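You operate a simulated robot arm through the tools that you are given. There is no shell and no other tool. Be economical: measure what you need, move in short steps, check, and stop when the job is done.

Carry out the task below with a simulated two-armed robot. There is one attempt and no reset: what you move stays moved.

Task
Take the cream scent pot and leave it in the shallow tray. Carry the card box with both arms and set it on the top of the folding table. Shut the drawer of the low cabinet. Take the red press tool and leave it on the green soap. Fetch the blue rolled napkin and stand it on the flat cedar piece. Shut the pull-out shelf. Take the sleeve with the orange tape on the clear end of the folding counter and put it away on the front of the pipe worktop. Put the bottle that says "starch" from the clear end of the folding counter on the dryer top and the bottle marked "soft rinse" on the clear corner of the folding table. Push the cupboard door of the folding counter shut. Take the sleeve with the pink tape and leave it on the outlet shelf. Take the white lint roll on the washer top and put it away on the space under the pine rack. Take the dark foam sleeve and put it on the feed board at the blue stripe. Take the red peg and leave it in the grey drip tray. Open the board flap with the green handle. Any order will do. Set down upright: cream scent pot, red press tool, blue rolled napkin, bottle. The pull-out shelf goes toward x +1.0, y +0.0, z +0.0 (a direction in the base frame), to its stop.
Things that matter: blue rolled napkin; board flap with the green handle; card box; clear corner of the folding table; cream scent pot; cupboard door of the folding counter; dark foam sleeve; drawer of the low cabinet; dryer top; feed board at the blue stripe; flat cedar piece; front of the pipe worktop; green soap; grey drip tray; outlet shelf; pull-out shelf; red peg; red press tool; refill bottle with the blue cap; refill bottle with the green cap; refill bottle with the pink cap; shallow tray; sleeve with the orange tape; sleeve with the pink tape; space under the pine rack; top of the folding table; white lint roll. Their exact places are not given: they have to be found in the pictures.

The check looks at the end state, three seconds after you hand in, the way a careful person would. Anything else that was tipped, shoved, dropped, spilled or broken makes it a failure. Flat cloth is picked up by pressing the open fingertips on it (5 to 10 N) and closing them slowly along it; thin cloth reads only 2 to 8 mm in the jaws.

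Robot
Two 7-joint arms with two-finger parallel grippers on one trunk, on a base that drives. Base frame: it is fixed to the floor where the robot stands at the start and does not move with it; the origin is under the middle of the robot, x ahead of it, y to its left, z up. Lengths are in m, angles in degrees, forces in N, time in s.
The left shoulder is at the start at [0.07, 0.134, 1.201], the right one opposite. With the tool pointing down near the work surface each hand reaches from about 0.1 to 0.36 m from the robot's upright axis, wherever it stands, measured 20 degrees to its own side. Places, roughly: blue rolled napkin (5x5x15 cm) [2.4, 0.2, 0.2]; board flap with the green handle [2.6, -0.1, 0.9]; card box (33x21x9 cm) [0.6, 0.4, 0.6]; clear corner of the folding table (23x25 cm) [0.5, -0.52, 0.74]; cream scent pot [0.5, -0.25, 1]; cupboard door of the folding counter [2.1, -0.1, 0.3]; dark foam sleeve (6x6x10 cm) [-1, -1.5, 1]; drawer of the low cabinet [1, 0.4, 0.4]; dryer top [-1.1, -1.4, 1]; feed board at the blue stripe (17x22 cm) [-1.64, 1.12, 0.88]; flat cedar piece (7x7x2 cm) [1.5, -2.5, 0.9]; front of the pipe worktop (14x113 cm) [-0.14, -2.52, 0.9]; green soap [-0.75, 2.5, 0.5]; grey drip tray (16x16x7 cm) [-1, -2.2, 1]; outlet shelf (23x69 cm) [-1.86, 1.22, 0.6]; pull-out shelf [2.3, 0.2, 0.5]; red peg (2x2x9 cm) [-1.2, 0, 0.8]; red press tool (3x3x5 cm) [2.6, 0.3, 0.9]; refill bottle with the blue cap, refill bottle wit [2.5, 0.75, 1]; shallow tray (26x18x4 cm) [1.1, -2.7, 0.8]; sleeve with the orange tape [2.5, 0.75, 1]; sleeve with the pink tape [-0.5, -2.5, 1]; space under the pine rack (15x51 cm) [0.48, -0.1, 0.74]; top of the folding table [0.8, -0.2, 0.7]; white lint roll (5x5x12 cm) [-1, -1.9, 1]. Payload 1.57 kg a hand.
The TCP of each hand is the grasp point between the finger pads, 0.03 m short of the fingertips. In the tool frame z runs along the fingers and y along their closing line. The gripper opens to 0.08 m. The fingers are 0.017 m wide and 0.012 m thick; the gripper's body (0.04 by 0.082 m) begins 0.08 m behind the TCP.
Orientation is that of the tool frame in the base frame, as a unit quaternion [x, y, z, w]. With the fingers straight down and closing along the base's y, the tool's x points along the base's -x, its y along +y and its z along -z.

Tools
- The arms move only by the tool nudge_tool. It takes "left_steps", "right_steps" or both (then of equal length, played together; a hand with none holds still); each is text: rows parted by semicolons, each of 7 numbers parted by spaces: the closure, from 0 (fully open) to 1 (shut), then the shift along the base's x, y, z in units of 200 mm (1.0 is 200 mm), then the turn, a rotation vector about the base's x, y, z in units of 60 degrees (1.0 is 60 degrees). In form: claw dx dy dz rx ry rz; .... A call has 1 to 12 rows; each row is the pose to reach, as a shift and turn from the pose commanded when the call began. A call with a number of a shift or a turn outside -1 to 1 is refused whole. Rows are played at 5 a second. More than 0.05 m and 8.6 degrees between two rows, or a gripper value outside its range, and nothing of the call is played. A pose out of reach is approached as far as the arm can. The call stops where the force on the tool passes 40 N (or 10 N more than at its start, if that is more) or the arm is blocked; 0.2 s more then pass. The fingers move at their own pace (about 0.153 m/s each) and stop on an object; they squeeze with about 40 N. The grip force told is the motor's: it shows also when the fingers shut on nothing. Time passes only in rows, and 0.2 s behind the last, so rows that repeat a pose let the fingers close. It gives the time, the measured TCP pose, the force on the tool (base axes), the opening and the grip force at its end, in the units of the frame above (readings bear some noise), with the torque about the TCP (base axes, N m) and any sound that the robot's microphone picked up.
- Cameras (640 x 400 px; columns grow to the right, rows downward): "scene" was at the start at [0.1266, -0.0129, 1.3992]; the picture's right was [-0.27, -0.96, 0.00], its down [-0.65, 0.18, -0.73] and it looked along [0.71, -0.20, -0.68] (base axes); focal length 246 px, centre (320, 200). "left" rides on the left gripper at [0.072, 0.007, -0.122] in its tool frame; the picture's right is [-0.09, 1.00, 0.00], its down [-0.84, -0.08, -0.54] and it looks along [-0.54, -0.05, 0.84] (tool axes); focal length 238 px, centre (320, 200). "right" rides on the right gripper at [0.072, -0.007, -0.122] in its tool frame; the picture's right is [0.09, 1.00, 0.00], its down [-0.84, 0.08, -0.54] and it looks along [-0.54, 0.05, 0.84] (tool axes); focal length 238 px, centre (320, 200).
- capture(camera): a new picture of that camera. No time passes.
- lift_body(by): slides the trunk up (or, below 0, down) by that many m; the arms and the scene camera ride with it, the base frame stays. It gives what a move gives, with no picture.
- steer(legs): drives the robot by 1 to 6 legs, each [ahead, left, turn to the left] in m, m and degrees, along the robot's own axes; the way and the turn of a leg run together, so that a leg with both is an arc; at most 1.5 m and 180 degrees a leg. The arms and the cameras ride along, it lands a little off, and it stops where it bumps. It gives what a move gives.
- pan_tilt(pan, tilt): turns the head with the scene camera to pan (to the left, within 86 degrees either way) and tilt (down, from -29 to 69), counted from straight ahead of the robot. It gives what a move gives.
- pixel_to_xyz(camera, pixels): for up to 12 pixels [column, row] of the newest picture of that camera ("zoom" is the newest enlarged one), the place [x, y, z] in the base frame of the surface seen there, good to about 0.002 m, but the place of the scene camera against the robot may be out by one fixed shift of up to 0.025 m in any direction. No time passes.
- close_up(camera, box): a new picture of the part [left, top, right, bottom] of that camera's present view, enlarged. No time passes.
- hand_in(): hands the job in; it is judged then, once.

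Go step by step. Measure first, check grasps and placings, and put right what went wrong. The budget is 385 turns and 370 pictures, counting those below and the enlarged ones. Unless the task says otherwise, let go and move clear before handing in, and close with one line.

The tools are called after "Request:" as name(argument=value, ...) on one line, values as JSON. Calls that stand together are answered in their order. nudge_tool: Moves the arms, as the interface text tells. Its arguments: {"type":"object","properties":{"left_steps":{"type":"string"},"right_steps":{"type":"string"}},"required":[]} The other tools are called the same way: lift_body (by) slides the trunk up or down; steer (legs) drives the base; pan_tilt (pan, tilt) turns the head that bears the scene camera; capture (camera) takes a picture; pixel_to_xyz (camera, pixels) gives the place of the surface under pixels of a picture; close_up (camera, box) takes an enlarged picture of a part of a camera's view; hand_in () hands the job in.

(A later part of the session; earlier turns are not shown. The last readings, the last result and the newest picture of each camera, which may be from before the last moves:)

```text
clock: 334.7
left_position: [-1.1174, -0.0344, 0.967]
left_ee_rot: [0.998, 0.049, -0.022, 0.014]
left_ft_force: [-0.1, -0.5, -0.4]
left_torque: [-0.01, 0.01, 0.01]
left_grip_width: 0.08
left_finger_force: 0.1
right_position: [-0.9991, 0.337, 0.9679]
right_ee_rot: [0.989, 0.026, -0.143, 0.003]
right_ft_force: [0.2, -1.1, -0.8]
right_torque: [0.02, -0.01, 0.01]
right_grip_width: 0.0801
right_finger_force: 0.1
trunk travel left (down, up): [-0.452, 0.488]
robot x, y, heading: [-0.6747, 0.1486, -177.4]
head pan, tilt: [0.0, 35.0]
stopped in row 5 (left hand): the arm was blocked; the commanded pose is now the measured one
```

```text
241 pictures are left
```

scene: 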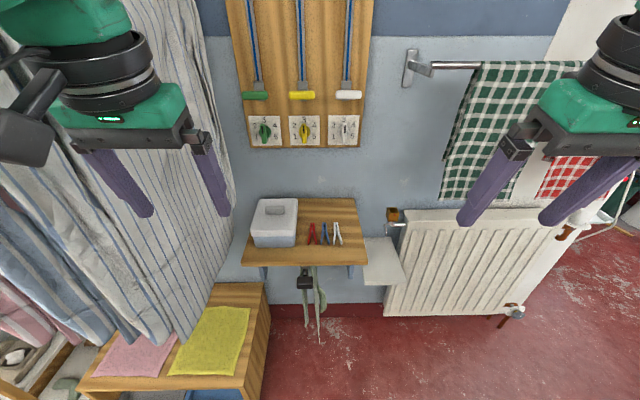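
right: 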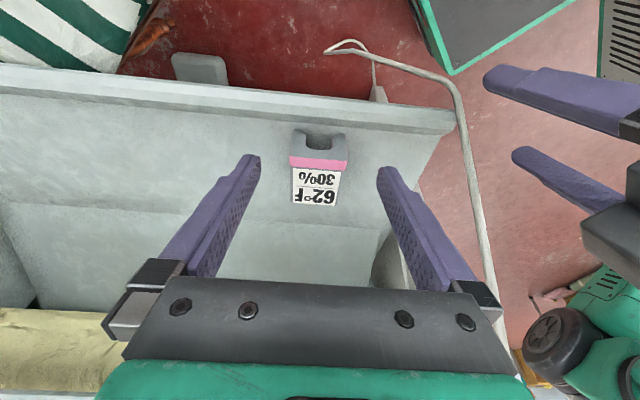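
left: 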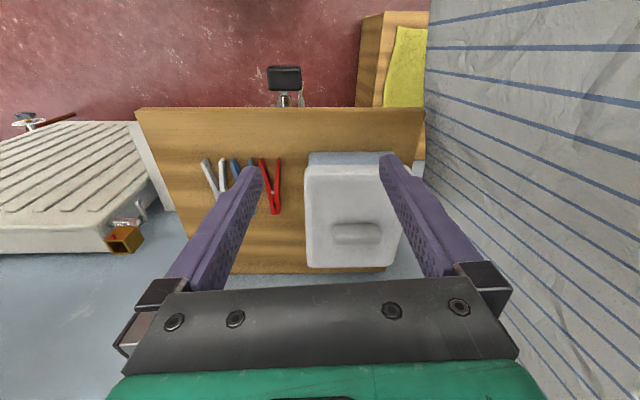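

Something blocked the base/arm. I look with the scene camera to the left side.

Request:
pan_tilt(pan=30, tilt=45)

Request:
capture(camera="scene")

Request:
pan_tilt(pan=-30, tilt=55)

Request:
capture(camera="scene")

```text
clock: 335.7
left_position: [-1.1176, -0.0298, 0.9662]
left_ee_rot: [0.999, 0.046, -0.023, 0.016]
left_ft_force: [-1.0, -0.6, 0.3]
left_torque: [0.03, 0.0, 0.0]
left_grip_width: 0.0799
left_finger_force: 0.0
right_position: [-0.9988, 0.3375, 0.968]
right_ee_rot: [0.989, 0.027, -0.144, 0.003]
right_ft_force: [-0.8, 0.7, 0.2]
right_torque: [0.02, -0.03, -0.01]
right_grip_width: 0.0801
right_finger_force: 0.0
trunk travel left (down, up): [-0.452, 0.488]
robot x, y, heading: [-0.6745, 0.1504, -177.3]
head pan, tilt: [30.0, 45.0]
```

```text
240 pictures are left
```

scene: 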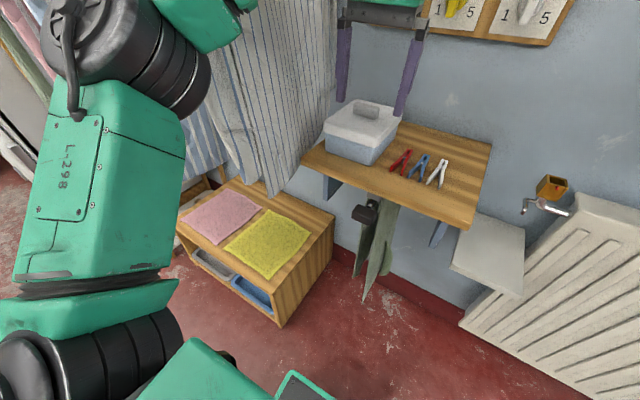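

```text
clock: 337.0
left_position: [-1.1197, -0.0289, 0.9665]
left_ee_rot: [0.999, 0.047, -0.022, 0.017]
left_ft_force: [0.2, -0.2, 0.6]
left_torque: [-0.03, 0.0, 0.0]
left_grip_width: 0.0799
left_finger_force: 0.1
right_position: [-1.0004, 0.3407, 0.9665]
right_ee_rot: [0.989, 0.027, -0.144, 0.005]
right_ft_force: [0.6, 1.0, -0.1]
right_torque: [-0.08, 0.0, 0.05]
right_grip_width: 0.0798
right_finger_force: 0.2
trunk travel left (down, up): [-0.452, 0.488]
robot x, y, heading: [-0.6778, 0.1509, -177.3]
head pan, tilt: [-30.0, 55.0]
```

```text
239 pictures are left
```

scene: 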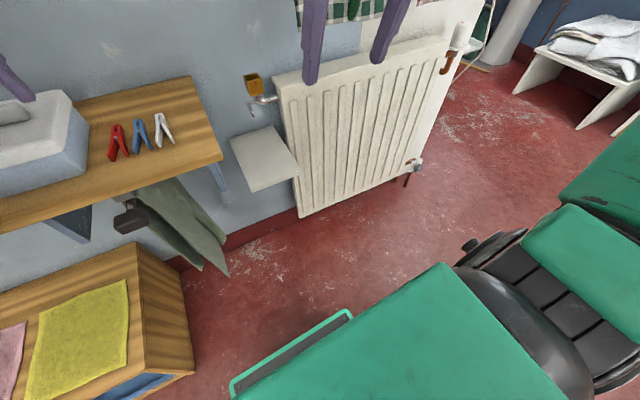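

The left elbow touched the hanging striped cloth. I back off and re-approach from the right at an angle so the elbow stays clear.

Request:
steer(legs=[[-0.12, 0, 0], [0, -0.37, 0], [0, 0, 27]])

Request:
pan_tilt(pan=5, tilt=45)

Request:
capture(camera="scene")

```text
clock: 337.7
left_position: [-1.118, -0.0283, 0.9641]
left_ee_rot: [0.999, 0.047, -0.02, 0.017]
left_ft_force: [-0.2, 0.4, 0.5]
left_torque: [-0.03, 0.02, -0.04]
left_grip_width: 0.0801
left_finger_force: 0.0
right_position: [-1.0016, 0.3413, 0.9617]
right_ee_rot: [0.99, 0.026, -0.137, 0.004]
right_ft_force: [-0.1, -0.5, -0.2]
right_torque: [0.01, 0.02, 0.0]
right_grip_width: 0.08
right_finger_force: 0.0
trunk travel left (down, up): [-0.452, 0.488]
robot x, y, heading: [-0.662, 0.1545, -177.5]
head pan, tilt: [-30.0, 55.0]
stopped in leg 1: the robot was blocked; the commanded pose is now the measured one
```

```text
clock: 338.8
left_position: [-1.1187, -0.0267, 0.9637]
left_ee_rot: [0.999, 0.045, -0.019, 0.016]
left_ft_force: [-0.4, 0.3, -0.6]
left_torque: [-0.02, -0.01, 0.0]
left_grip_width: 0.0802
left_finger_force: 0.1
right_position: [-1.0002, 0.3425, 0.9623]
right_ee_rot: [0.99, 0.025, -0.139, 0.004]
right_ft_force: [-0.2, -0.2, 0.1]
right_torque: [-0.01, -0.01, 0.0]
right_grip_width: 0.08
right_finger_force: 0.1
trunk travel left (down, up): [-0.452, 0.488]
robot x, y, heading: [-0.6642, 0.1499, -177.6]
head pan, tilt: [5.0, 45.0]
```

```text
238 pictures are left
```

scene: 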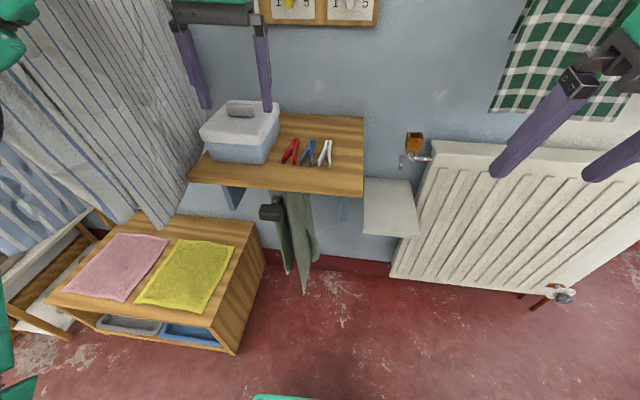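

Still blocked when backing. I inspect the left arm's surroundings.

Request:
pan_tilt(pan=75, tilt=25)

Request:
capture(camera="scene")

Request:
pan_tilt(pan=-75, tilt=35)

Request:
capture(camera="scene")

```text
clock: 340.2
left_position: [-1.12, -0.0275, 0.9638]
left_ee_rot: [0.999, 0.046, -0.019, 0.016]
left_ft_force: [-0.2, -0.1, -0.1]
left_torque: [0.01, 0.02, 0.01]
left_grip_width: 0.0801
left_finger_force: 0.0
right_position: [-1.0007, 0.3418, 0.963]
right_ee_rot: [0.99, 0.025, -0.138, 0.004]
right_ft_force: [0.6, -0.2, 0.8]
right_torque: [0.01, 0.01, -0.01]
right_grip_width: 0.0799
right_finger_force: 0.0
trunk travel left (down, up): [-0.452, 0.488]
robot x, y, heading: [-0.6696, 0.1548, -177.4]
head pan, tilt: [75.0, 25.0]
```

```text
237 pictures are left
```

scene: 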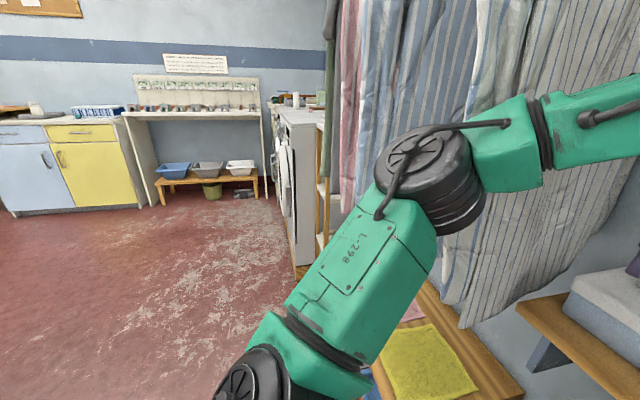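

```text
clock: 342.5
left_position: [-1.1208, -0.0269, 0.9626]
left_ee_rot: [0.999, 0.046, -0.018, 0.017]
left_ft_force: [-0.2, -0.2, 0.4]
left_torque: [0.02, 0.01, 0.0]
left_grip_width: 0.0799
left_finger_force: 0.1
right_position: [-1.0022, 0.342, 0.9632]
right_ee_rot: [0.99, 0.026, -0.139, 0.004]
right_ft_force: [-0.6, -0.8, -0.3]
right_torque: [-0.01, -0.03, -0.06]
right_grip_width: 0.0801
right_finger_force: 0.0
trunk travel left (down, up): [-0.452, 0.488]
robot x, y, heading: [-0.6657, 0.1506, -177.5]
head pan, tilt: [-75.0, 35.0]
```

```text
236 pictures are left
```

scene: 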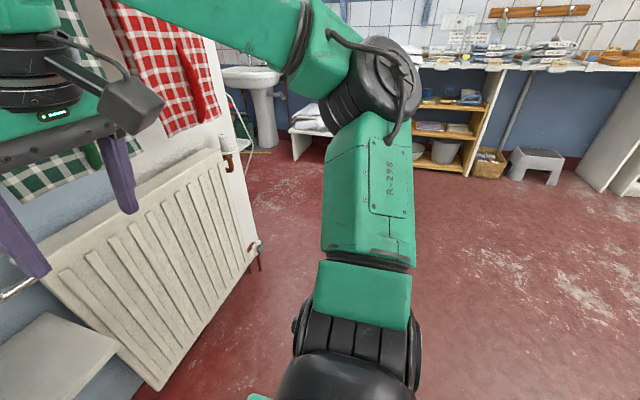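

The left elbow is pressed at the hanging cloth. I strafe right (+y) to free it.

Request:
steer(legs=[[0, -0.12, 0]])

```text
clock: 343.8
left_position: [-1.1395, 0.0906, 0.9556]
left_ee_rot: [0.999, 0.045, -0.01, 0.016]
left_ft_force: [0.1, 1.3, 0.1]
left_torque: [-0.01, -0.01, 0.01]
left_grip_width: 0.0799
left_finger_force: 0.0
right_position: [-1.021, 0.4593, 0.9587]
right_ee_rot: [0.991, 0.025, -0.13, 0.003]
right_ft_force: [-0.2, -0.5, -0.2]
right_torque: [-0.03, -0.01, 0.04]
right_grip_width: 0.0799
right_finger_force: 0.1
trunk travel left (down, up): [-0.452, 0.488]
robot x, y, heading: [-0.6701, 0.2718, -177.3]
head pan, tilt: [-75.0, 35.0]
```

Freed. I strafe a bit more, turn left 27° and advance.

Request:
steer(legs=[[0, -0.2, 0], [0, 0, 27], [0.13, 0, 0]])

Request:
capture(camera="left")

Request:
pan_tilt(pan=60, tilt=30)

Request:
capture(camera="scene")

```text
clock: 347.6
left_position: [-1.1258, 0.0301, 0.9557]
left_ee_rot: [0.959, 0.281, -0.006, 0.018]
left_ft_force: [-0.2, -0.9, -0.4]
left_torque: [0.04, 0.0, -0.04]
left_grip_width: 0.0802
left_finger_force: 0.0
right_position: [-1.1899, 0.4119, 0.9566]
right_ee_rot: [0.957, 0.26, -0.126, 0.034]
right_ft_force: [-1.0, 0.9, -0.6]
right_torque: [0.0, 0.02, 0.03]
right_grip_width: 0.0799
right_finger_force: 0.1
trunk travel left (down, up): [-0.452, 0.488]
robot x, y, heading: [-0.795, 0.4043, -150.0]
head pan, tilt: [-75.0, 35.0]
```

```text
235 pictures are left
```

left: 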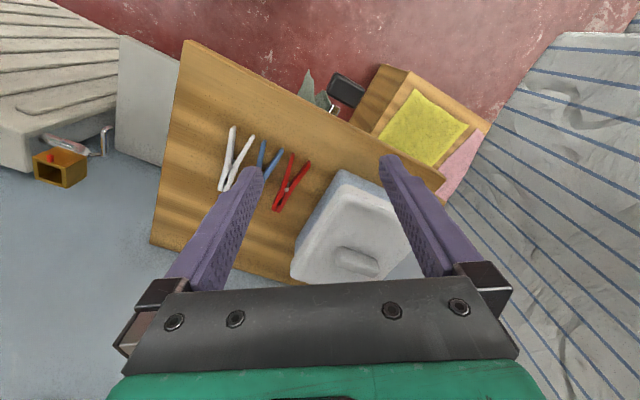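

```text
clock: 349.8
left_position: [-1.1253, 0.0297, 0.9546]
left_ee_rot: [0.96, 0.279, -0.006, 0.017]
left_ft_force: [-0.2, -0.9, 0.3]
left_torque: [0.0, 0.04, 0.03]
left_grip_width: 0.0801
left_finger_force: 0.1
right_position: [-1.1896, 0.4134, 0.9581]
right_ee_rot: [0.957, 0.259, -0.125, 0.034]
right_ft_force: [0.4, -0.5, -0.1]
right_torque: [0.0, 0.0, 0.01]
right_grip_width: 0.0799
right_finger_force: 0.0
trunk travel left (down, up): [-0.452, 0.488]
robot x, y, heading: [-0.7944, 0.4027, -150.1]
head pan, tilt: [60.0, 30.0]
```

```text
234 pictures are left
```

scene: 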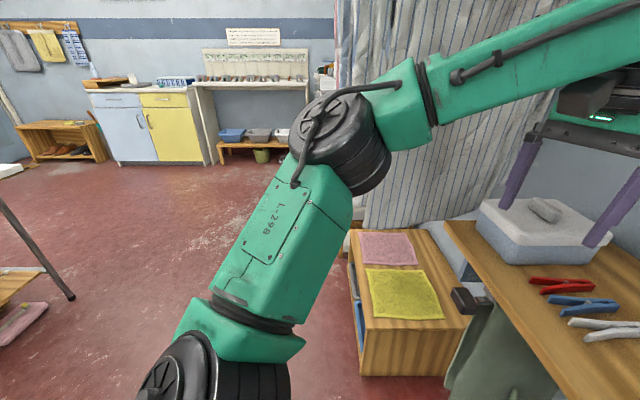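

Elbow is clear. I zoom on the red peg in the left view and measure.

Request:
close_up(camera="left", box=[210, 115, 350, 230])

Request:
pixel_to_xyz(camera="zoom", pixels=[[385, 175], [450, 210], [350, 345], [300, 420], [315, 410], [290, 395], [365, 300], [335, 385], [220, 240], [265, 260], [440, 330]])

```text
3.48 times, centred on (280, 172) of left
```

zoom: 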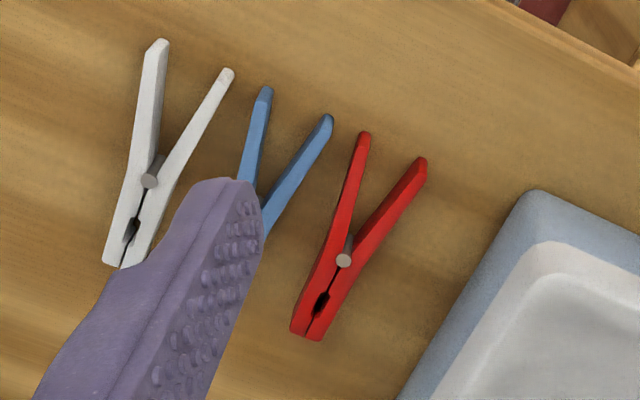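

```text
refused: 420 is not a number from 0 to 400
```

Request:
pixel_to_xyz(camera="zoom", pixels=[[365, 140], [420, 165], [345, 260], [295, 330], [318, 335], [318, 305], [325, 240], [365, 275], [300, 290], [335, 310], [240, 260], [450, 300]])

```text
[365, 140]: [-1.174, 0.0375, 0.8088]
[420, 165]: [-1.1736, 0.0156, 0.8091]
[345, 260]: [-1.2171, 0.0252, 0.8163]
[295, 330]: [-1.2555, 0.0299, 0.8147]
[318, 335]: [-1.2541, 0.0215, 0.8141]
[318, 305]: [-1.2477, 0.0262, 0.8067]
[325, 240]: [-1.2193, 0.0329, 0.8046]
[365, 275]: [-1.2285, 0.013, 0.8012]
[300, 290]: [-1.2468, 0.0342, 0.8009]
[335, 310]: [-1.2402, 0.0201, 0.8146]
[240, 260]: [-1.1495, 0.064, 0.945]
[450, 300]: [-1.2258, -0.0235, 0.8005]
```

Peg body: hinge end (−1.255,0.026), top z 0.815, axis along x. I retract the right hand from the wall, drive 0.09 ahead, and align the left hand.

Request:
nudge_tool(right_steps="0 0.2 0.1 0 0 0 0;0 0.4 0.2 0 0 0 0;0 0.6 0.3 0 0 0 0;0 0.75 0.4 0 0 0 0;0 0.75 0.4 0 0 0 0", left_steps="0.6 0 0 0 0 0 -0.12;0.6 0 0 0 0 0 -0.25;0.6 0 0 0 0 0 -0.38;0.6 0 0 0 0 0 -0.5;0.6 0 0 0 0 0 -0.54")

Request:
steer(legs=[[0.1, 0, 0]])

Request:
capture(camera="left")

```text
clock: 351.0
left_position: [-1.1255, 0.0283, 0.9538]
left_ee_rot: [1.0, 0.0, -0.011, 0.015]
left_ft_force: [-0.7, -0.1, -0.2]
left_torque: [0.01, 0.01, 0.0]
left_grip_width: 0.0322
left_finger_force: 0.1
right_position: [-1.039, 0.4894, 0.9578]
right_ee_rot: [0.957, 0.26, -0.125, 0.034]
right_ft_force: [0.3, -0.6, 0.6]
right_torque: [0.0, 0.0, -0.02]
right_grip_width: 0.0802
right_finger_force: 0.1
trunk travel left (down, up): [-0.452, 0.488]
robot x, y, heading: [-0.7957, 0.4059, -150.0]
head pan, tilt: [60.0, 30.0]
```

```text
clock: 352.1
left_position: [-1.2117, -0.0193, 0.9546]
left_ee_rot: [1.0, 0.002, -0.011, 0.015]
left_ft_force: [0.0, 0.1, -0.3]
left_torque: [0.03, -0.03, 0.02]
left_grip_width: 0.0321
left_finger_force: 0.0
right_position: [-1.1246, 0.44, 0.9572]
right_ee_rot: [0.957, 0.259, -0.125, 0.034]
right_ft_force: [0.0, 0.2, -0.5]
right_torque: [-0.01, -0.05, -0.03]
right_grip_width: 0.0802
right_finger_force: 0.0
trunk travel left (down, up): [-0.452, 0.488]
robot x, y, heading: [-0.8802, 0.3533, -150.1]
head pan, tilt: [60.0, 30.0]
```

```text
232 pictures are left
```

left: 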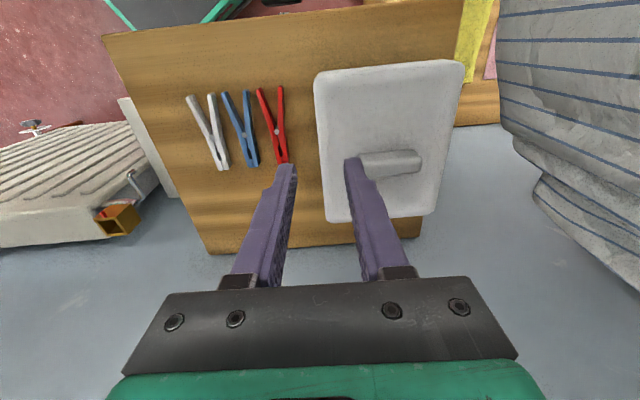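

Request:
nudge_tool(left_steps="0.6 -0.05 0.1 0 0 0 0;0.6 -0.13 0.225 0 0 0 0;0.6 -0.13 0.225 -0.2 0 0 0;0.6 -0.13 0.225 -0.38 0 0 0;0.6 -0.13 0.225 -0.38 0 0 0")

Request:
capture(camera="left")

```text
clock: 353.3
left_position: [-1.237, 0.0269, 0.8811]
left_ee_rot: [1.0, 0.001, -0.012, 0.016]
left_ft_force: [0.4, -0.1, 0.4]
left_torque: [0.04, 0.01, 0.01]
left_grip_width: 0.0318
left_finger_force: 0.1
right_position: [-1.1236, 0.441, 0.958]
right_ee_rot: [0.957, 0.258, -0.125, 0.034]
right_ft_force: [-0.1, 0.8, -0.6]
right_torque: [0.0, -0.01, 0.01]
right_grip_width: 0.08
right_finger_force: 0.2
trunk travel left (down, up): [-0.452, 0.488]
robot x, y, heading: [-0.8777, 0.3552, -150.1]
head pan, tilt: [60.0, 30.0]
```

```text
231 pictures are left
```

left: 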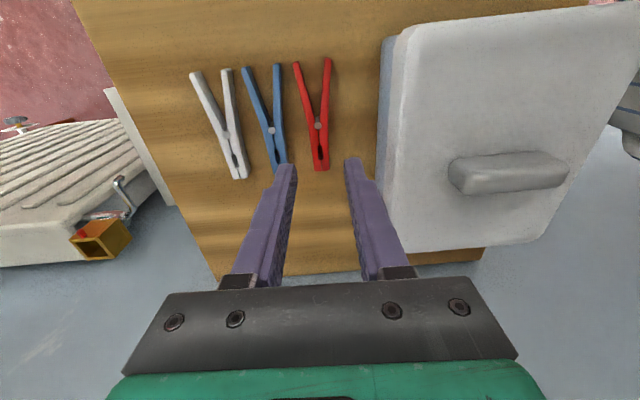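

Request:
nudge_tool(left_steps="0.6 0 0 -0.1 0 0 0;0.6 0 0 -0.2 0 0 0;0.6 0 0 -0.235 0 0 0;0.6 0 0 -0.235 0 0 0;1 0 0 -0.235 0 0 0;1 0 0 -0.235 0 0 0;1 0 0 -0.235 0 0 0;1 0 0 -0.1 0 0 0;1 0 0 0.1 0 0 0;1 0 0 0.3 0 0 0;1 0 0 0.3 0 0 0")

Request:
capture(camera="left")

```text
clock: 355.7
left_position: [-1.236, 0.0288, 0.9387]
left_ee_rot: [1.0, -0.001, -0.01, 0.015]
left_ft_force: [-0.1, 0.0, 0.2]
left_torque: [0.0, -0.01, 0.03]
left_grip_width: 0.0118
left_finger_force: 28.7
right_position: [-1.1251, 0.4397, 0.9583]
right_ee_rot: [0.957, 0.258, -0.126, 0.032]
right_ft_force: [0.5, 0.3, -0.1]
right_torque: [-0.02, -0.01, 0.0]
right_grip_width: 0.08
right_finger_force: 0.0
trunk travel left (down, up): [-0.452, 0.488]
robot x, y, heading: [-0.8801, 0.3579, -150.0]
head pan, tilt: [60.0, 30.0]
```

```text
230 pictures are left
```

left: 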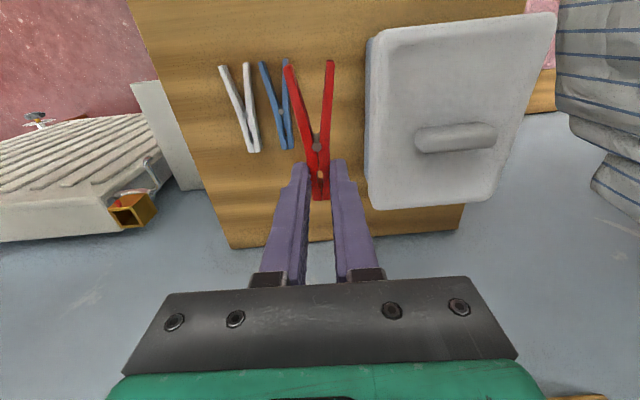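

Peg is held. I raise, back out, and drive to the drip tray on the washer.

Request:
lift_body(by=0.25)

Request:
steer(legs=[[-0.45, 0, 0], [0, 0, -30], [-0.15, 0, 0], [0, 1.4, 0], [0, 1.1, 0]])

Request:
pan_tilt(pan=10, tilt=35)

Request:
capture(camera="scene")

```text
clock: 358.3
left_position: [-1.2362, 0.0277, 1.1883]
left_ee_rot: [1.0, 0.0, -0.011, 0.015]
left_ft_force: [0.2, 0.6, 0.5]
left_torque: [0.03, -0.02, 0.02]
left_grip_width: 0.012
left_finger_force: 29.2
right_position: [-1.1245, 0.4391, 1.208]
right_ee_rot: [0.957, 0.258, -0.125, 0.035]
right_ft_force: [0.6, 0.1, -1.0]
right_torque: [0.0, -0.02, -0.02]
right_grip_width: 0.0798
right_finger_force: 0.0
trunk travel left (down, up): [-0.702, 0.238]
robot x, y, heading: [-0.8808, 0.3582, -149.9]
head pan, tilt: [60.0, 30.0]
```

```text
clock: 375.4
left_position: [-0.8067, -2.0557, 1.19]
left_ee_rot: [0.967, -0.255, -0.014, 0.012]
left_ft_force: [0.4, 0.9, -0.1]
left_torque: [-0.01, 0.02, -0.02]
left_grip_width: 0.012
left_finger_force: 29.3
right_position: [-0.5058, -1.7538, 1.2074]
right_ee_rot: [0.992, 0.005, -0.129, 0.001]
right_ft_force: [0.8, -0.3, -0.2]
right_torque: [-0.01, 0.03, 0.01]
right_grip_width: 0.0799
right_finger_force: 0.0
trunk travel left (down, up): [-0.702, 0.238]
robot x, y, heading: [-0.3372, -1.9485, -179.7]
head pan, tilt: [60.0, 30.0]
```

```text
clock: 376.6
left_position: [-0.8063, -2.0565, 1.189]
left_ee_rot: [0.967, -0.254, -0.014, 0.012]
left_ft_force: [0.3, 0.5, 0.5]
left_torque: [-0.02, 0.02, 0.0]
left_grip_width: 0.0118
left_finger_force: 28.9
right_position: [-0.506, -1.7538, 1.2064]
right_ee_rot: [0.992, 0.005, -0.13, 0.001]
right_ft_force: [-0.2, -0.6, 0.2]
right_torque: [0.0, 0.05, -0.03]
right_grip_width: 0.0798
right_finger_force: 0.0
trunk travel left (down, up): [-0.702, 0.238]
robot x, y, heading: [-0.3367, -1.9478, -179.6]
head pan, tilt: [10.0, 35.0]
```

```text
229 pictures are left
```

scene: 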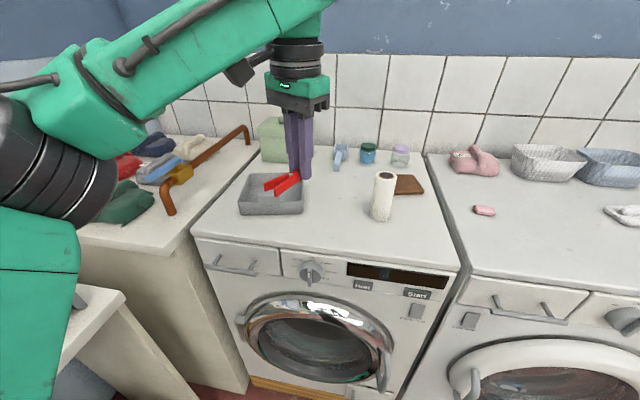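

The drip tray is at (272,195). I measure it with scene and left cameras.

Request:
pixel_to_xyz(camera="scene", pixels=[[240, 213], [300, 213], [258, 177], [303, 180], [260, 195], [290, 205], [330, 200], [382, 178], [382, 215], [267, 210]])

Request:
capture(camera="left")

```text
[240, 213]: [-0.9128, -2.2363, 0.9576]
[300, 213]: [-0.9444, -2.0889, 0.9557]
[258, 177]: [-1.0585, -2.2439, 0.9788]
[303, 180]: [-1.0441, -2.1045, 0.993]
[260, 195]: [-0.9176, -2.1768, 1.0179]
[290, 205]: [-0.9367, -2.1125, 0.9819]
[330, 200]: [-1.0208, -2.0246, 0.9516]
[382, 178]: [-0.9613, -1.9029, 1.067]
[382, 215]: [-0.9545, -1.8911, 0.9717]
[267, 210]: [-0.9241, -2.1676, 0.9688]
```

```text
228 pictures are left
```

left: 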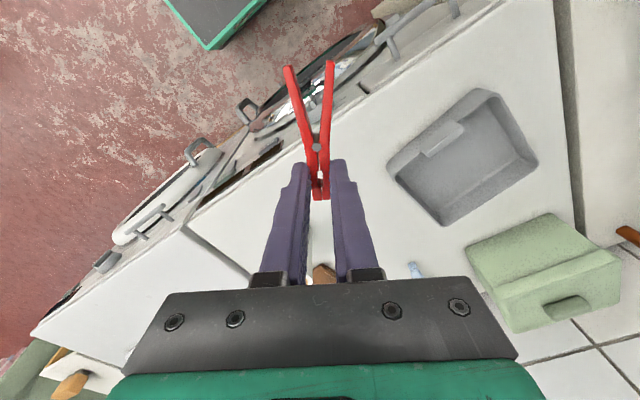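

Request:
pixel_to_xyz(camera="left", pixels=[[390, 175], [478, 92], [533, 155], [446, 220], [470, 165], [440, 140], [420, 165], [445, 190], [500, 150], [470, 120]])

Request:
close_up(camera="left", box=[370, 70, 560, 240])

```text
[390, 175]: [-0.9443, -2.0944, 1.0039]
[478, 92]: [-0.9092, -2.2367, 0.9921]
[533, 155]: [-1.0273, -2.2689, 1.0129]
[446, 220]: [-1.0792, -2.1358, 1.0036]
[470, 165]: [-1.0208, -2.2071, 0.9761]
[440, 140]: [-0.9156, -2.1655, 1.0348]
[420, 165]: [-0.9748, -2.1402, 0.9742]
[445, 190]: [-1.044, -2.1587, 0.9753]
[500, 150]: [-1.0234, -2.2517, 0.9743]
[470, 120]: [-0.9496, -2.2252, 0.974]
```

```text
2.35 times, centred on (465, 155) of left
```

zoom: 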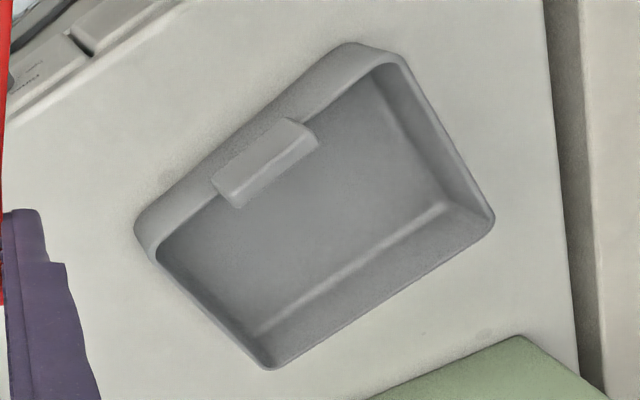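

Tray floor z≈0.975, centre (−0.995,−2.18). I drive closer and rotate the hand to align the peg along x.

Request:
steer(legs=[[0.16, 0.06, 0]])

Request:
nudge_tool(left_steps="1 -0.05 -0.07 0 0 0 0.13;1 -0.1 -0.14 0 0 0 0.26;1 -0.15 -0.22 0 0 0 0.39;1 -0.22 -0.32 0 0 0 0.5;1 -0.22 -0.32 0 0 0 0.5")

Request:
capture(camera="left")

```text
clock: 378.0
left_position: [-0.9653, -2.1153, 1.1899]
left_ee_rot: [0.967, -0.255, -0.016, 0.013]
left_ft_force: [-0.1, -0.5, -0.3]
left_torque: [-0.01, 0.01, 0.01]
left_grip_width: 0.0123
left_finger_force: 29.5
right_position: [-0.665, -1.8121, 1.2085]
right_ee_rot: [0.991, 0.005, -0.131, 0.001]
right_ft_force: [0.1, 0.1, -0.5]
right_torque: [-0.03, 0.01, 0.01]
right_grip_width: 0.0799
right_finger_force: 0.1
trunk travel left (down, up): [-0.702, 0.238]
robot x, y, heading: [-0.4976, -2.0052, -179.7]
head pan, tilt: [10.0, 35.0]
```

```text
clock: 379.2
left_position: [-1.0127, -2.1806, 1.19]
left_ee_rot: [1.0, 0.006, -0.011, 0.016]
left_ft_force: [0.2, 0.4, -0.2]
left_torque: [0.03, 0.01, 0.01]
left_grip_width: 0.012
left_finger_force: 29.4
right_position: [-0.6661, -1.8137, 1.2079]
right_ee_rot: [0.992, 0.004, -0.129, 0.0]
right_ft_force: [1.0, -0.4, 0.0]
right_torque: [0.02, 0.04, -0.02]
right_grip_width: 0.08
right_finger_force: 0.1
trunk travel left (down, up): [-0.702, 0.238]
robot x, y, heading: [-0.4955, -2.0056, -179.6]
head pan, tilt: [10.0, 35.0]
```

```text
226 pictures are left
```

left: 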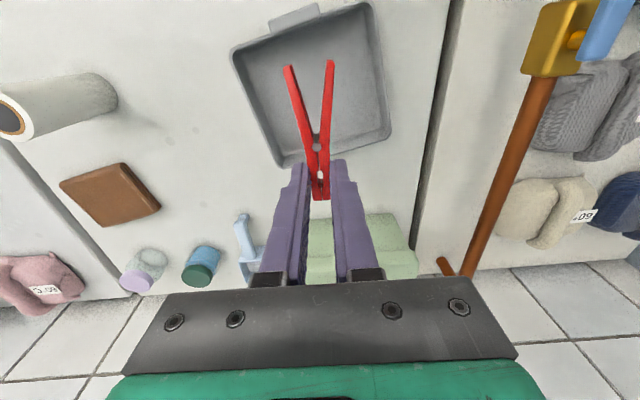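

Request:
nudge_tool(left_steps="1 0.03 0 -0.2 0 0 0;1 0.03 0 -0.4 0 0 0;1 0.03 0 -0.6 0 0 0;1 0.03 0 -0.75 0 0 0;1 0.03 0 -0.84 0 0 0;1 0.03 0 -0.88 0 0 0;1 0.03 0 -0.88 0 0 0")

Request:
capture(camera="left")

```text
clock: 380.8
left_position: [-1.0064, -2.1815, 1.0139]
left_ee_rot: [1.0, 0.004, -0.012, 0.015]
left_ft_force: [0.4, 0.3, 0.0]
left_torque: [-0.02, -0.03, -0.04]
left_grip_width: 0.0118
left_finger_force: 30.0
right_position: [-0.6682, -1.8141, 1.2081]
right_ee_rot: [0.992, 0.006, -0.13, 0.0]
right_ft_force: [-0.3, 0.5, 0.5]
right_torque: [-0.02, 0.01, 0.01]
right_grip_width: 0.08
right_finger_force: 0.1
trunk travel left (down, up): [-0.702, 0.238]
robot x, y, heading: [-0.4989, -2.0086, -179.7]
head pan, tilt: [10.0, 35.0]
```

```text
225 pictures are left
```

left: 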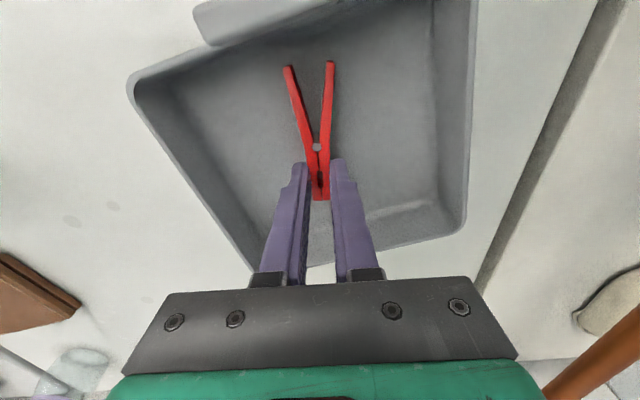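

Peg hangs just above the tray floor. I lower 4 mm, open, and rise.

Request:
nudge_tool(left_steps="1 0 0 -0.02 0 0 0;1 0 0 -0.025 0 0 0;0.7 0 0 -0.02 0 0 0;0.6 0 0 -0.02 0 0 0;0.6 0 0 0.1 0 0 0;0.6 0 0 0.3 0 0 0;0.6 0 0 0.5 0 0 0;0 0 0 0.7 0 0 0;0 0 0 0.7 0 0 0")

Request:
capture(camera="left")

```text
clock: 382.8
left_position: [-1.0048, -2.1816, 1.155]
left_ee_rot: [1.0, 0.004, -0.01, 0.015]
left_ft_force: [0.4, 0.0, -0.7]
left_torque: [-0.01, -0.01, -0.01]
left_grip_width: 0.0802
left_finger_force: 0.0
right_position: [-0.6674, -1.8131, 1.2078]
right_ee_rot: [0.992, 0.005, -0.129, 0.001]
right_ft_force: [0.3, -0.1, 0.0]
right_torque: [-0.04, -0.02, 0.0]
right_grip_width: 0.0799
right_finger_force: 0.1
trunk travel left (down, up): [-0.702, 0.238]
robot x, y, heading: [-0.4941, -2.0098, -179.6]
head pan, tilt: [10.0, 35.0]
```

```text
224 pictures are left
```

left: 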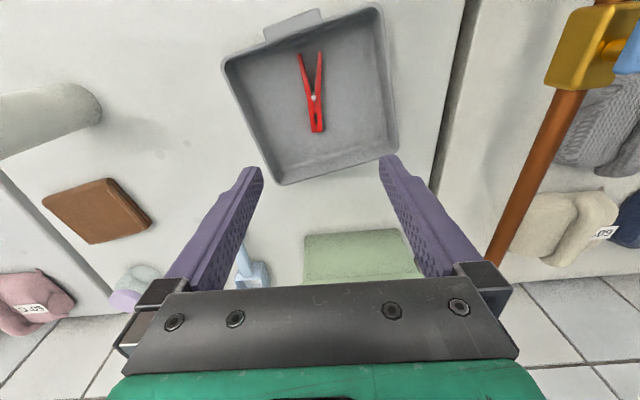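

Peg lies in the drip tray. Next the lint roll with the right hand: I extend it and pitch it ~30° below horizontal.

Request:
nudge_tool(right_steps="0 -0.2 0.05 0 0 0 0;0 -0.4 0.1 0 0 0.1 0;0 -0.5 0.1 0 0 0.24 0;0 -0.55 0.1 0 0 0.38 0;0 -0.55 0.1 0 0 0.52 0;0 -0.55 0.1 0 0 0.66 0;0 -0.55 0.1 0 0 0.75 0;0 -0.55 0.1 0 0 0.75 0")

Request:
capture(camera="right")

Request:
pan_tilt(pan=-10, tilt=40)

Request:
capture(camera="scene")

```text
clock: 384.6
left_position: [-1.0052, -2.1814, 1.1554]
left_ee_rot: [1.0, 0.004, -0.011, 0.016]
left_ft_force: [-0.4, 0.4, -0.8]
left_torque: [-0.03, -0.02, -0.01]
left_grip_width: 0.08
left_finger_force: 0.1
right_position: [-0.7763, -1.7924, 1.2087]
right_ee_rot: [0.866, 0.005, -0.5, -0.001]
right_ft_force: [0.5, 0.7, 0.3]
right_torque: [-0.01, 0.0, 0.03]
right_grip_width: 0.0801
right_finger_force: 0.0
trunk travel left (down, up): [-0.702, 0.238]
robot x, y, heading: [-0.4924, -2.0083, -179.5]
head pan, tilt: [10.0, 35.0]
```

```text
223 pictures are left
```

right: 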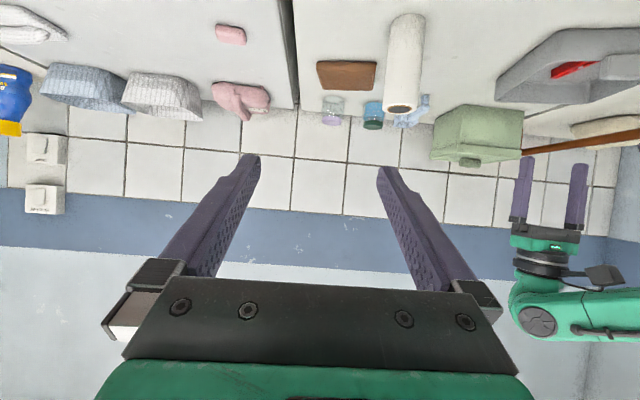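

```text
clock: 385.5
left_position: [-1.0068, -2.182, 1.1564]
left_ee_rot: [1.0, 0.004, -0.01, 0.016]
left_ft_force: [-1.0, 0.7, -0.3]
left_torque: [-0.03, -0.01, 0.01]
left_grip_width: 0.0799
left_finger_force: 0.1
right_position: [-0.7775, -1.7926, 1.2083]
right_ee_rot: [0.867, 0.005, -0.499, -0.002]
right_ft_force: [-1.0, -0.5, -1.2]
right_torque: [0.03, -0.01, 0.01]
right_grip_width: 0.08
right_finger_force: 0.0
trunk travel left (down, up): [-0.702, 0.238]
robot x, y, heading: [-0.4935, -2.0067, -179.7]
head pan, tilt: [-10.0, 40.0]
```

```text
222 pictures are left
```

scene: 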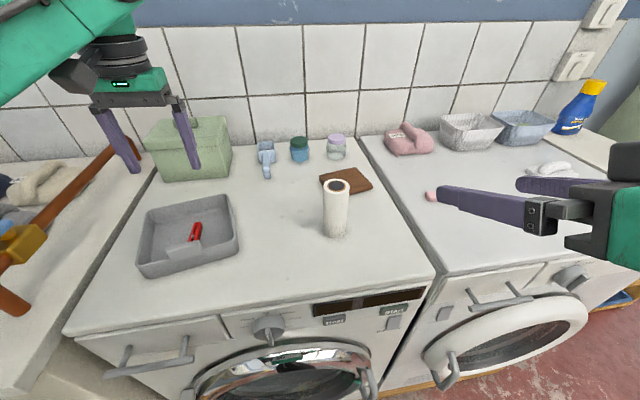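

Request:
pixel_to_xyz(camera="right", pixels=[[386, 85], [422, 85], [404, 95], [403, 30], [404, 60], [388, 60], [424, 60], [404, 14], [345, 75]])

Request:
pixel_to_xyz(camera="scene", pixels=[[323, 210], [348, 210], [335, 235], [335, 185], [345, 190], [300, 240]])

```text
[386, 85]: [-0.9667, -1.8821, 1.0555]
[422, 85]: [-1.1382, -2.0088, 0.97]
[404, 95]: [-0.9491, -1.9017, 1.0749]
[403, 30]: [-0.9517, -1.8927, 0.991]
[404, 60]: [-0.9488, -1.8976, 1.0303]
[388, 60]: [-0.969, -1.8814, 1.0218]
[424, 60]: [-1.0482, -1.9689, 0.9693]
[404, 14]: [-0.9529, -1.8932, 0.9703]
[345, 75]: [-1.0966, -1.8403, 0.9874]
```

```text
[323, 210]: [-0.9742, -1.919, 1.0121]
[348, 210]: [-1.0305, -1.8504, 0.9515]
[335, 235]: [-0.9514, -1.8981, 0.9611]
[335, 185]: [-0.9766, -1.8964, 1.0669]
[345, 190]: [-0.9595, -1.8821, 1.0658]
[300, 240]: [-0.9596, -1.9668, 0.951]
```

Roll axis ≈ (−0.970,−1.899), z 0.970–1.088. I align, lower, then advance and grip.

Request:
nudge_tool(right_steps="0 0 -0.2 0 0 0 0;0 0 -0.4 0 0 0 0;0 0 -0.53 -0.1 0 0 0;0 0 -0.53 -0.3 0 0 0;0 0 -0.53 -0.5 0 0 0;0 0 -0.53 -0.7 0 0 0;0 0 -0.53 -0.86 0 0 0;0 0 -0.53 -0.86 0 0 0")

Request:
capture(camera="right")

```text
clock: 386.4
left_position: [-1.0052, -2.1811, 1.1571]
left_ee_rot: [1.0, 0.004, -0.012, 0.015]
left_ft_force: [-1.6, -0.6, -1.1]
left_torque: [0.01, 0.03, 0.01]
left_grip_width: 0.0799
left_finger_force: 0.0
right_position: [-0.7864, -1.8911, 1.1705]
right_ee_rot: [0.878, -0.017, -0.478, 0.003]
right_ft_force: [-1.2, 0.8, -0.8]
right_torque: [0.01, 0.12, 0.03]
right_grip_width: 0.0801
right_finger_force: 0.1
right hand out of reach, approached as far as the arm can: row 4
trunk travel left (down, up): [-0.702, 0.238]
robot x, y, heading: [-0.4946, -2.0059, -179.9]
head pan, tilt: [-10.0, 40.0]
stopped in row 4 (right hand): the force on the tool passed its limit (the readings are from after the stop); the commanded pose is now the measured one
```

```text
221 pictures are left
```

right: 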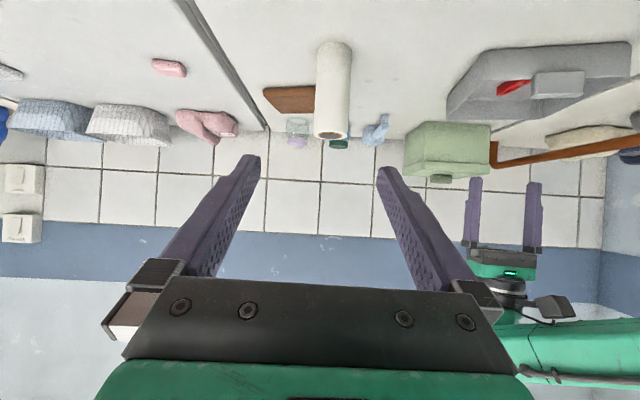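

The hand was too close to the torso. I back the base 0.1 m and extend the hand first, then descend.

Request:
steer(legs=[[-0.1, 0, 0]])

Request:
nudge_tool(right_steps="0 -0.2 -0.02 0.05 0 0.03 0;0 -0.4 -0.04 0.05 0 0.03 0;0 -0.6 -0.04 0.05 0 0.03 0;0 -0.8 -0.04 0.05 0 0.03 0;0 -0.95 -0.04 0.05 0 0.03 0;0 -0.95 -0.04 -0.1 0 0.03 0;0 -0.95 -0.04 -0.3 0 0.03 0;0 -0.95 -0.04 -0.5 0 0.03 0;0 -0.95 -0.04 -0.68 0 0.03 0;0 -0.95 -0.04 -0.68 0 0.03 0")

Request:
capture(camera="right")

```text
clock: 387.5
left_position: [-0.908, -2.1831, 1.1552]
left_ee_rot: [1.0, 0.007, -0.01, 0.015]
left_ft_force: [0.4, 0.1, 0.1]
left_torque: [0.01, 0.02, -0.02]
left_grip_width: 0.0801
left_finger_force: 0.0
right_position: [-0.6906, -1.8912, 1.1693]
right_ee_rot: [0.879, -0.016, -0.476, 0.004]
right_ft_force: [-1.7, 0.6, 0.0]
right_torque: [0.02, 0.02, 0.16]
right_grip_width: 0.0801
right_finger_force: 0.0
trunk travel left (down, up): [-0.702, 0.238]
robot x, y, heading: [-0.3971, -2.0096, -179.7]
head pan, tilt: [-10.0, 40.0]
```

```text
clock: 389.7
left_position: [-0.9081, -2.1811, 1.1558]
left_ee_rot: [1.0, 0.007, -0.011, 0.015]
left_ft_force: [-0.1, 0.4, 0.6]
left_torque: [0.0, 0.01, 0.01]
left_grip_width: 0.08
left_finger_force: 0.0
right_position: [-0.8769, -1.8965, 1.0327]
right_ee_rot: [0.871, -0.014, -0.492, 0.005]
right_ft_force: [1.2, 0.3, 0.5]
right_torque: [0.0, 0.02, 0.02]
right_grip_width: 0.0798
right_finger_force: 0.0
trunk travel left (down, up): [-0.702, 0.238]
robot x, y, heading: [-0.3969, -2.0081, -179.3]
head pan, tilt: [-10.0, 40.0]
```

```text
220 pictures are left
```

right: 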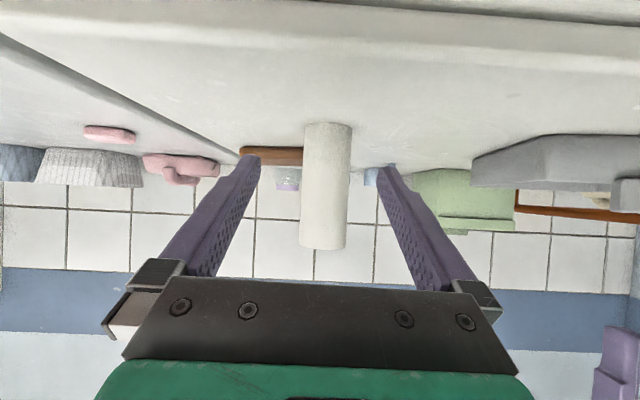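

Request:
nudge_tool(right_steps="0 -0.15 -0.01 0 0 0 0;0 -0.3 -0.01 0 0 0 0;0 -0.45 -0.01 0 0 0 0;0 -0.45 -0.01 0 0 0 0;0.7 -0.45 -0.01 0 0 0 0;1 -0.45 -0.01 0 0 0 0;1 -0.45 -0.01 0 0 0 0;1 -0.45 -0.01 0 0 0 0")

Request:
capture(camera="right")

```text
clock: 391.5
left_position: [-0.9068, -2.1827, 1.1567]
left_ee_rot: [1.0, 0.006, -0.011, 0.017]
left_ft_force: [-0.2, -0.3, 0.0]
left_torque: [-0.02, 0.0, -0.01]
left_grip_width: 0.0802
left_finger_force: 0.1
right_position: [-0.9677, -1.901, 1.0328]
right_ee_rot: [0.871, -0.014, -0.491, 0.005]
right_ft_force: [0.1, -0.3, 0.6]
right_torque: [0.01, 0.0, 0.01]
right_grip_width: 0.0453
right_finger_force: 39.9
trunk travel left (down, up): [-0.702, 0.238]
robot x, y, heading: [-0.3932, -2.0058, -179.6]
head pan, tilt: [-10.0, 40.0]
```

```text
219 pictures are left
```

right: 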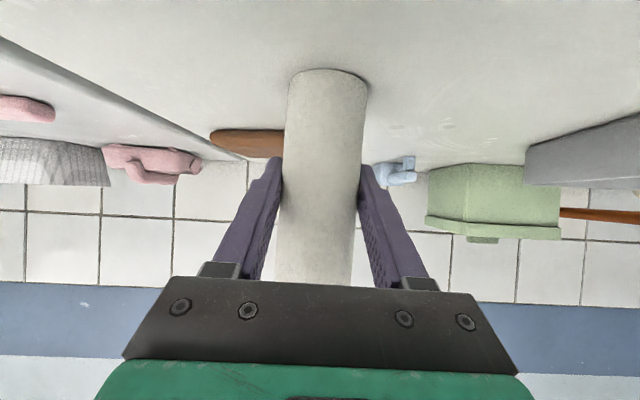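

Lint roll gripped. I lift it, back off, and drive round to the front of the pine rack.

Request:
nudge_tool(right_steps="1 0 0 0.15 0 0 0;1 0 0 0.35 0 0 0;1 0.1 0.05 0.5 0 0 0;1 0.2 0.1 0.6 0 0 0;1 0.2 0.1 0.6 0 0 0")

Request:
steer(legs=[[-0.2, 0, 0], [0, -0.75, 0], [0, 0, -90], [0, 0, -90], [-0.1, 0, 0], [0, 1.1, 0]])

Request:
pan_tilt(pan=0, tilt=45)

Request:
capture(camera="scene")

```text
clock: 392.7
left_position: [-0.909, -2.1822, 1.1543]
left_ee_rot: [1.0, 0.006, -0.01, 0.016]
left_ft_force: [0.4, 0.0, 0.1]
left_torque: [0.0, 0.02, 0.02]
left_grip_width: 0.08
left_finger_force: 0.1
right_position: [-0.9293, -1.8809, 1.1505]
right_ee_rot: [0.871, -0.014, -0.49, 0.005]
right_ft_force: [0.4, -0.1, -1.7]
right_torque: [-0.02, 0.01, -0.01]
right_grip_width: 0.0453
right_finger_force: 39.6
trunk travel left (down, up): [-0.702, 0.238]
robot x, y, heading: [-0.3969, -2.0076, -179.5]
head pan, tilt: [-10.0, 40.0]
```

```text
clock: 411.7
left_position: [0.2234, 0.0118, 1.1559]
left_ee_rot: [0.006, 1.0, 0.015, 0.01]
left_ft_force: [-0.2, 0.4, 0.4]
left_torque: [-0.02, 0.01, -0.02]
left_grip_width: 0.0802
left_finger_force: 0.0
right_position: [0.2354, -0.29, 1.1509]
right_ee_rot: [0.025, 0.871, -0.001, 0.491]
right_ft_force: [0.2, 0.5, -0.1]
right_torque: [-0.03, 0.01, -0.01]
right_grip_width: 0.045
right_finger_force: 39.7
trunk travel left (down, up): [-0.702, 0.238]
robot x, y, heading: [-0.2916, -0.1499, -0.7]
head pan, tilt: [-10.0, 40.0]
```

```text
clock: 412.4
left_position: [0.2227, 0.0128, 1.1547]
left_ee_rot: [0.006, 1.0, 0.016, 0.01]
left_ft_force: [0.4, 1.0, -0.4]
left_torque: [-0.01, 0.05, 0.01]
left_grip_width: 0.08
left_finger_force: 0.0
right_position: [0.2365, -0.291, 1.1514]
right_ee_rot: [0.025, 0.871, -0.001, 0.491]
right_ft_force: [0.3, -0.3, -1.1]
right_torque: [0.0, -0.01, 0.03]
right_grip_width: 0.0446
right_finger_force: 39.9
trunk travel left (down, up): [-0.702, 0.238]
robot x, y, heading: [-0.2911, -0.1518, -1.0]
head pan, tilt: [0.0, 45.0]
```

```text
218 pictures are left
```

scene: 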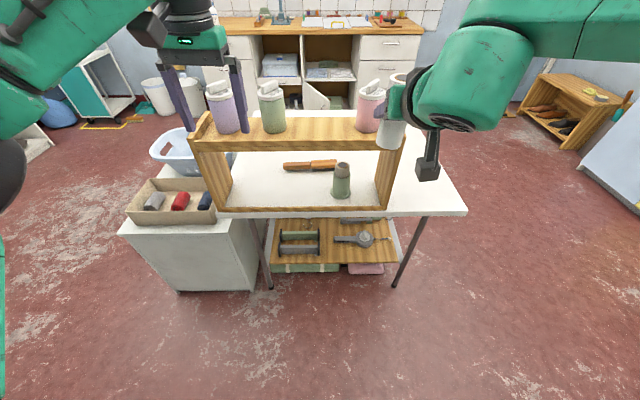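

The rack is open; a dark green jar stands inside at (341,180). I tuck the left hand aside, strafe left, lower the trunk, and check.

Request:
nudge_tool(left_steps="0 -0.15 0.15 0 0 0 0;0 -0.3 0.3 0 0 0 0;0 -0.45 0.45 0.1 0 0 0;0 -0.5 0.6 0.2 0 0 0;0 -0.5 0.7 0.3 0 0 0;0 -0.5 0.7 0.3 0 0 0")

Request:
steer(legs=[[0, 0.2, 1.0]])

Request:
lift_body(by=-0.32)

Request:
capture(camera="right")

Request:
capture(camera="scene")

```text
clock: 413.8
left_position: [0.1224, 0.1527, 1.2153]
left_ee_rot: [0.005, 1.0, 0.015, 0.01]
left_ft_force: [0.7, 0.7, -0.3]
left_torque: [0.0, 0.0, 0.0]
left_grip_width: 0.0801
left_finger_force: 0.0
right_position: [0.2357, -0.2898, 1.1511]
right_ee_rot: [0.025, 0.871, 0.0, 0.491]
right_ft_force: [-0.6, 0.2, -0.2]
right_torque: [0.04, 0.01, 0.01]
right_grip_width: 0.0445
right_finger_force: 40.2
trunk travel left (down, up): [-0.702, 0.238]
robot x, y, heading: [-0.2903, -0.1554, -0.9]
head pan, tilt: [0.0, 45.0]
```

```text
clock: 415.4
left_position: [0.1202, 0.3561, 1.2164]
left_ee_rot: [-0.002, 1.0, 0.016, 0.011]
left_ft_force: [-0.3, 0.7, 0.5]
left_torque: [0.0, 0.03, 0.04]
left_grip_width: 0.0803
left_finger_force: 0.1
right_position: [0.2393, -0.0847, 1.1514]
right_ee_rot: [0.019, 0.871, 0.004, 0.491]
right_ft_force: [0.6, 0.0, -0.7]
right_torque: [0.02, -0.02, 0.04]
right_grip_width: 0.0448
right_finger_force: 40.0
trunk travel left (down, up): [-0.702, 0.238]
robot x, y, heading: [-0.2895, 0.0466, -0.0]
head pan, tilt: [0.0, 45.0]
```

```text
clock: 418.6
left_position: [0.1186, 0.3576, 0.897]
left_ee_rot: [-0.002, 1.0, 0.016, 0.009]
left_ft_force: [-0.6, 0.0, 0.1]
left_torque: [0.0, 0.0, 0.0]
left_grip_width: 0.0799
left_finger_force: 0.0
right_position: [0.2391, -0.0833, 0.8313]
right_ee_rot: [0.017, 0.871, 0.004, 0.491]
right_ft_force: [-0.1, -1.1, -1.5]
right_torque: [-0.03, 0.01, -0.01]
right_grip_width: 0.0447
right_finger_force: 39.6
trunk travel left (down, up): [-0.382, 0.558]
robot x, y, heading: [-0.2909, 0.0451, -0.0]
head pan, tilt: [0.0, 45.0]
```

```text
217 pictures are left
```

right: 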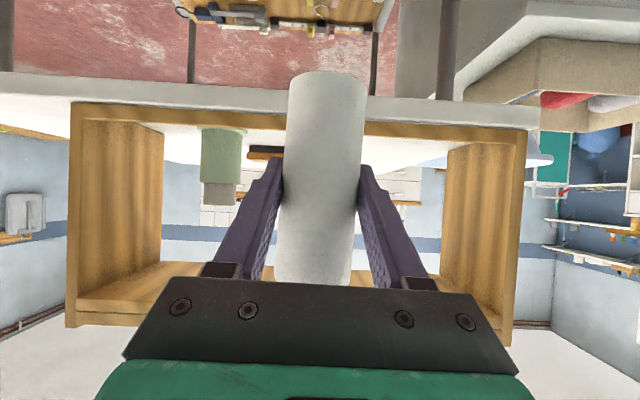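

```text
216 pictures are left
```

scene: 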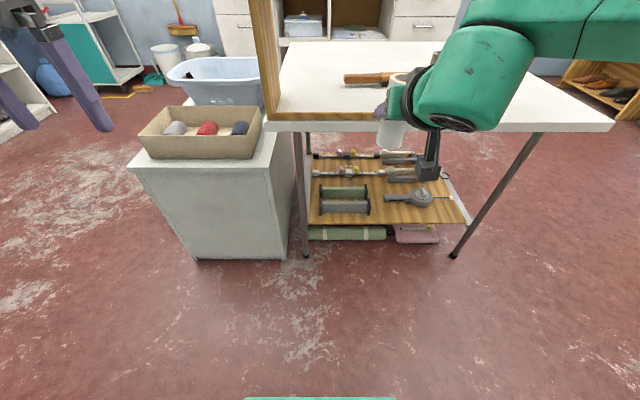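

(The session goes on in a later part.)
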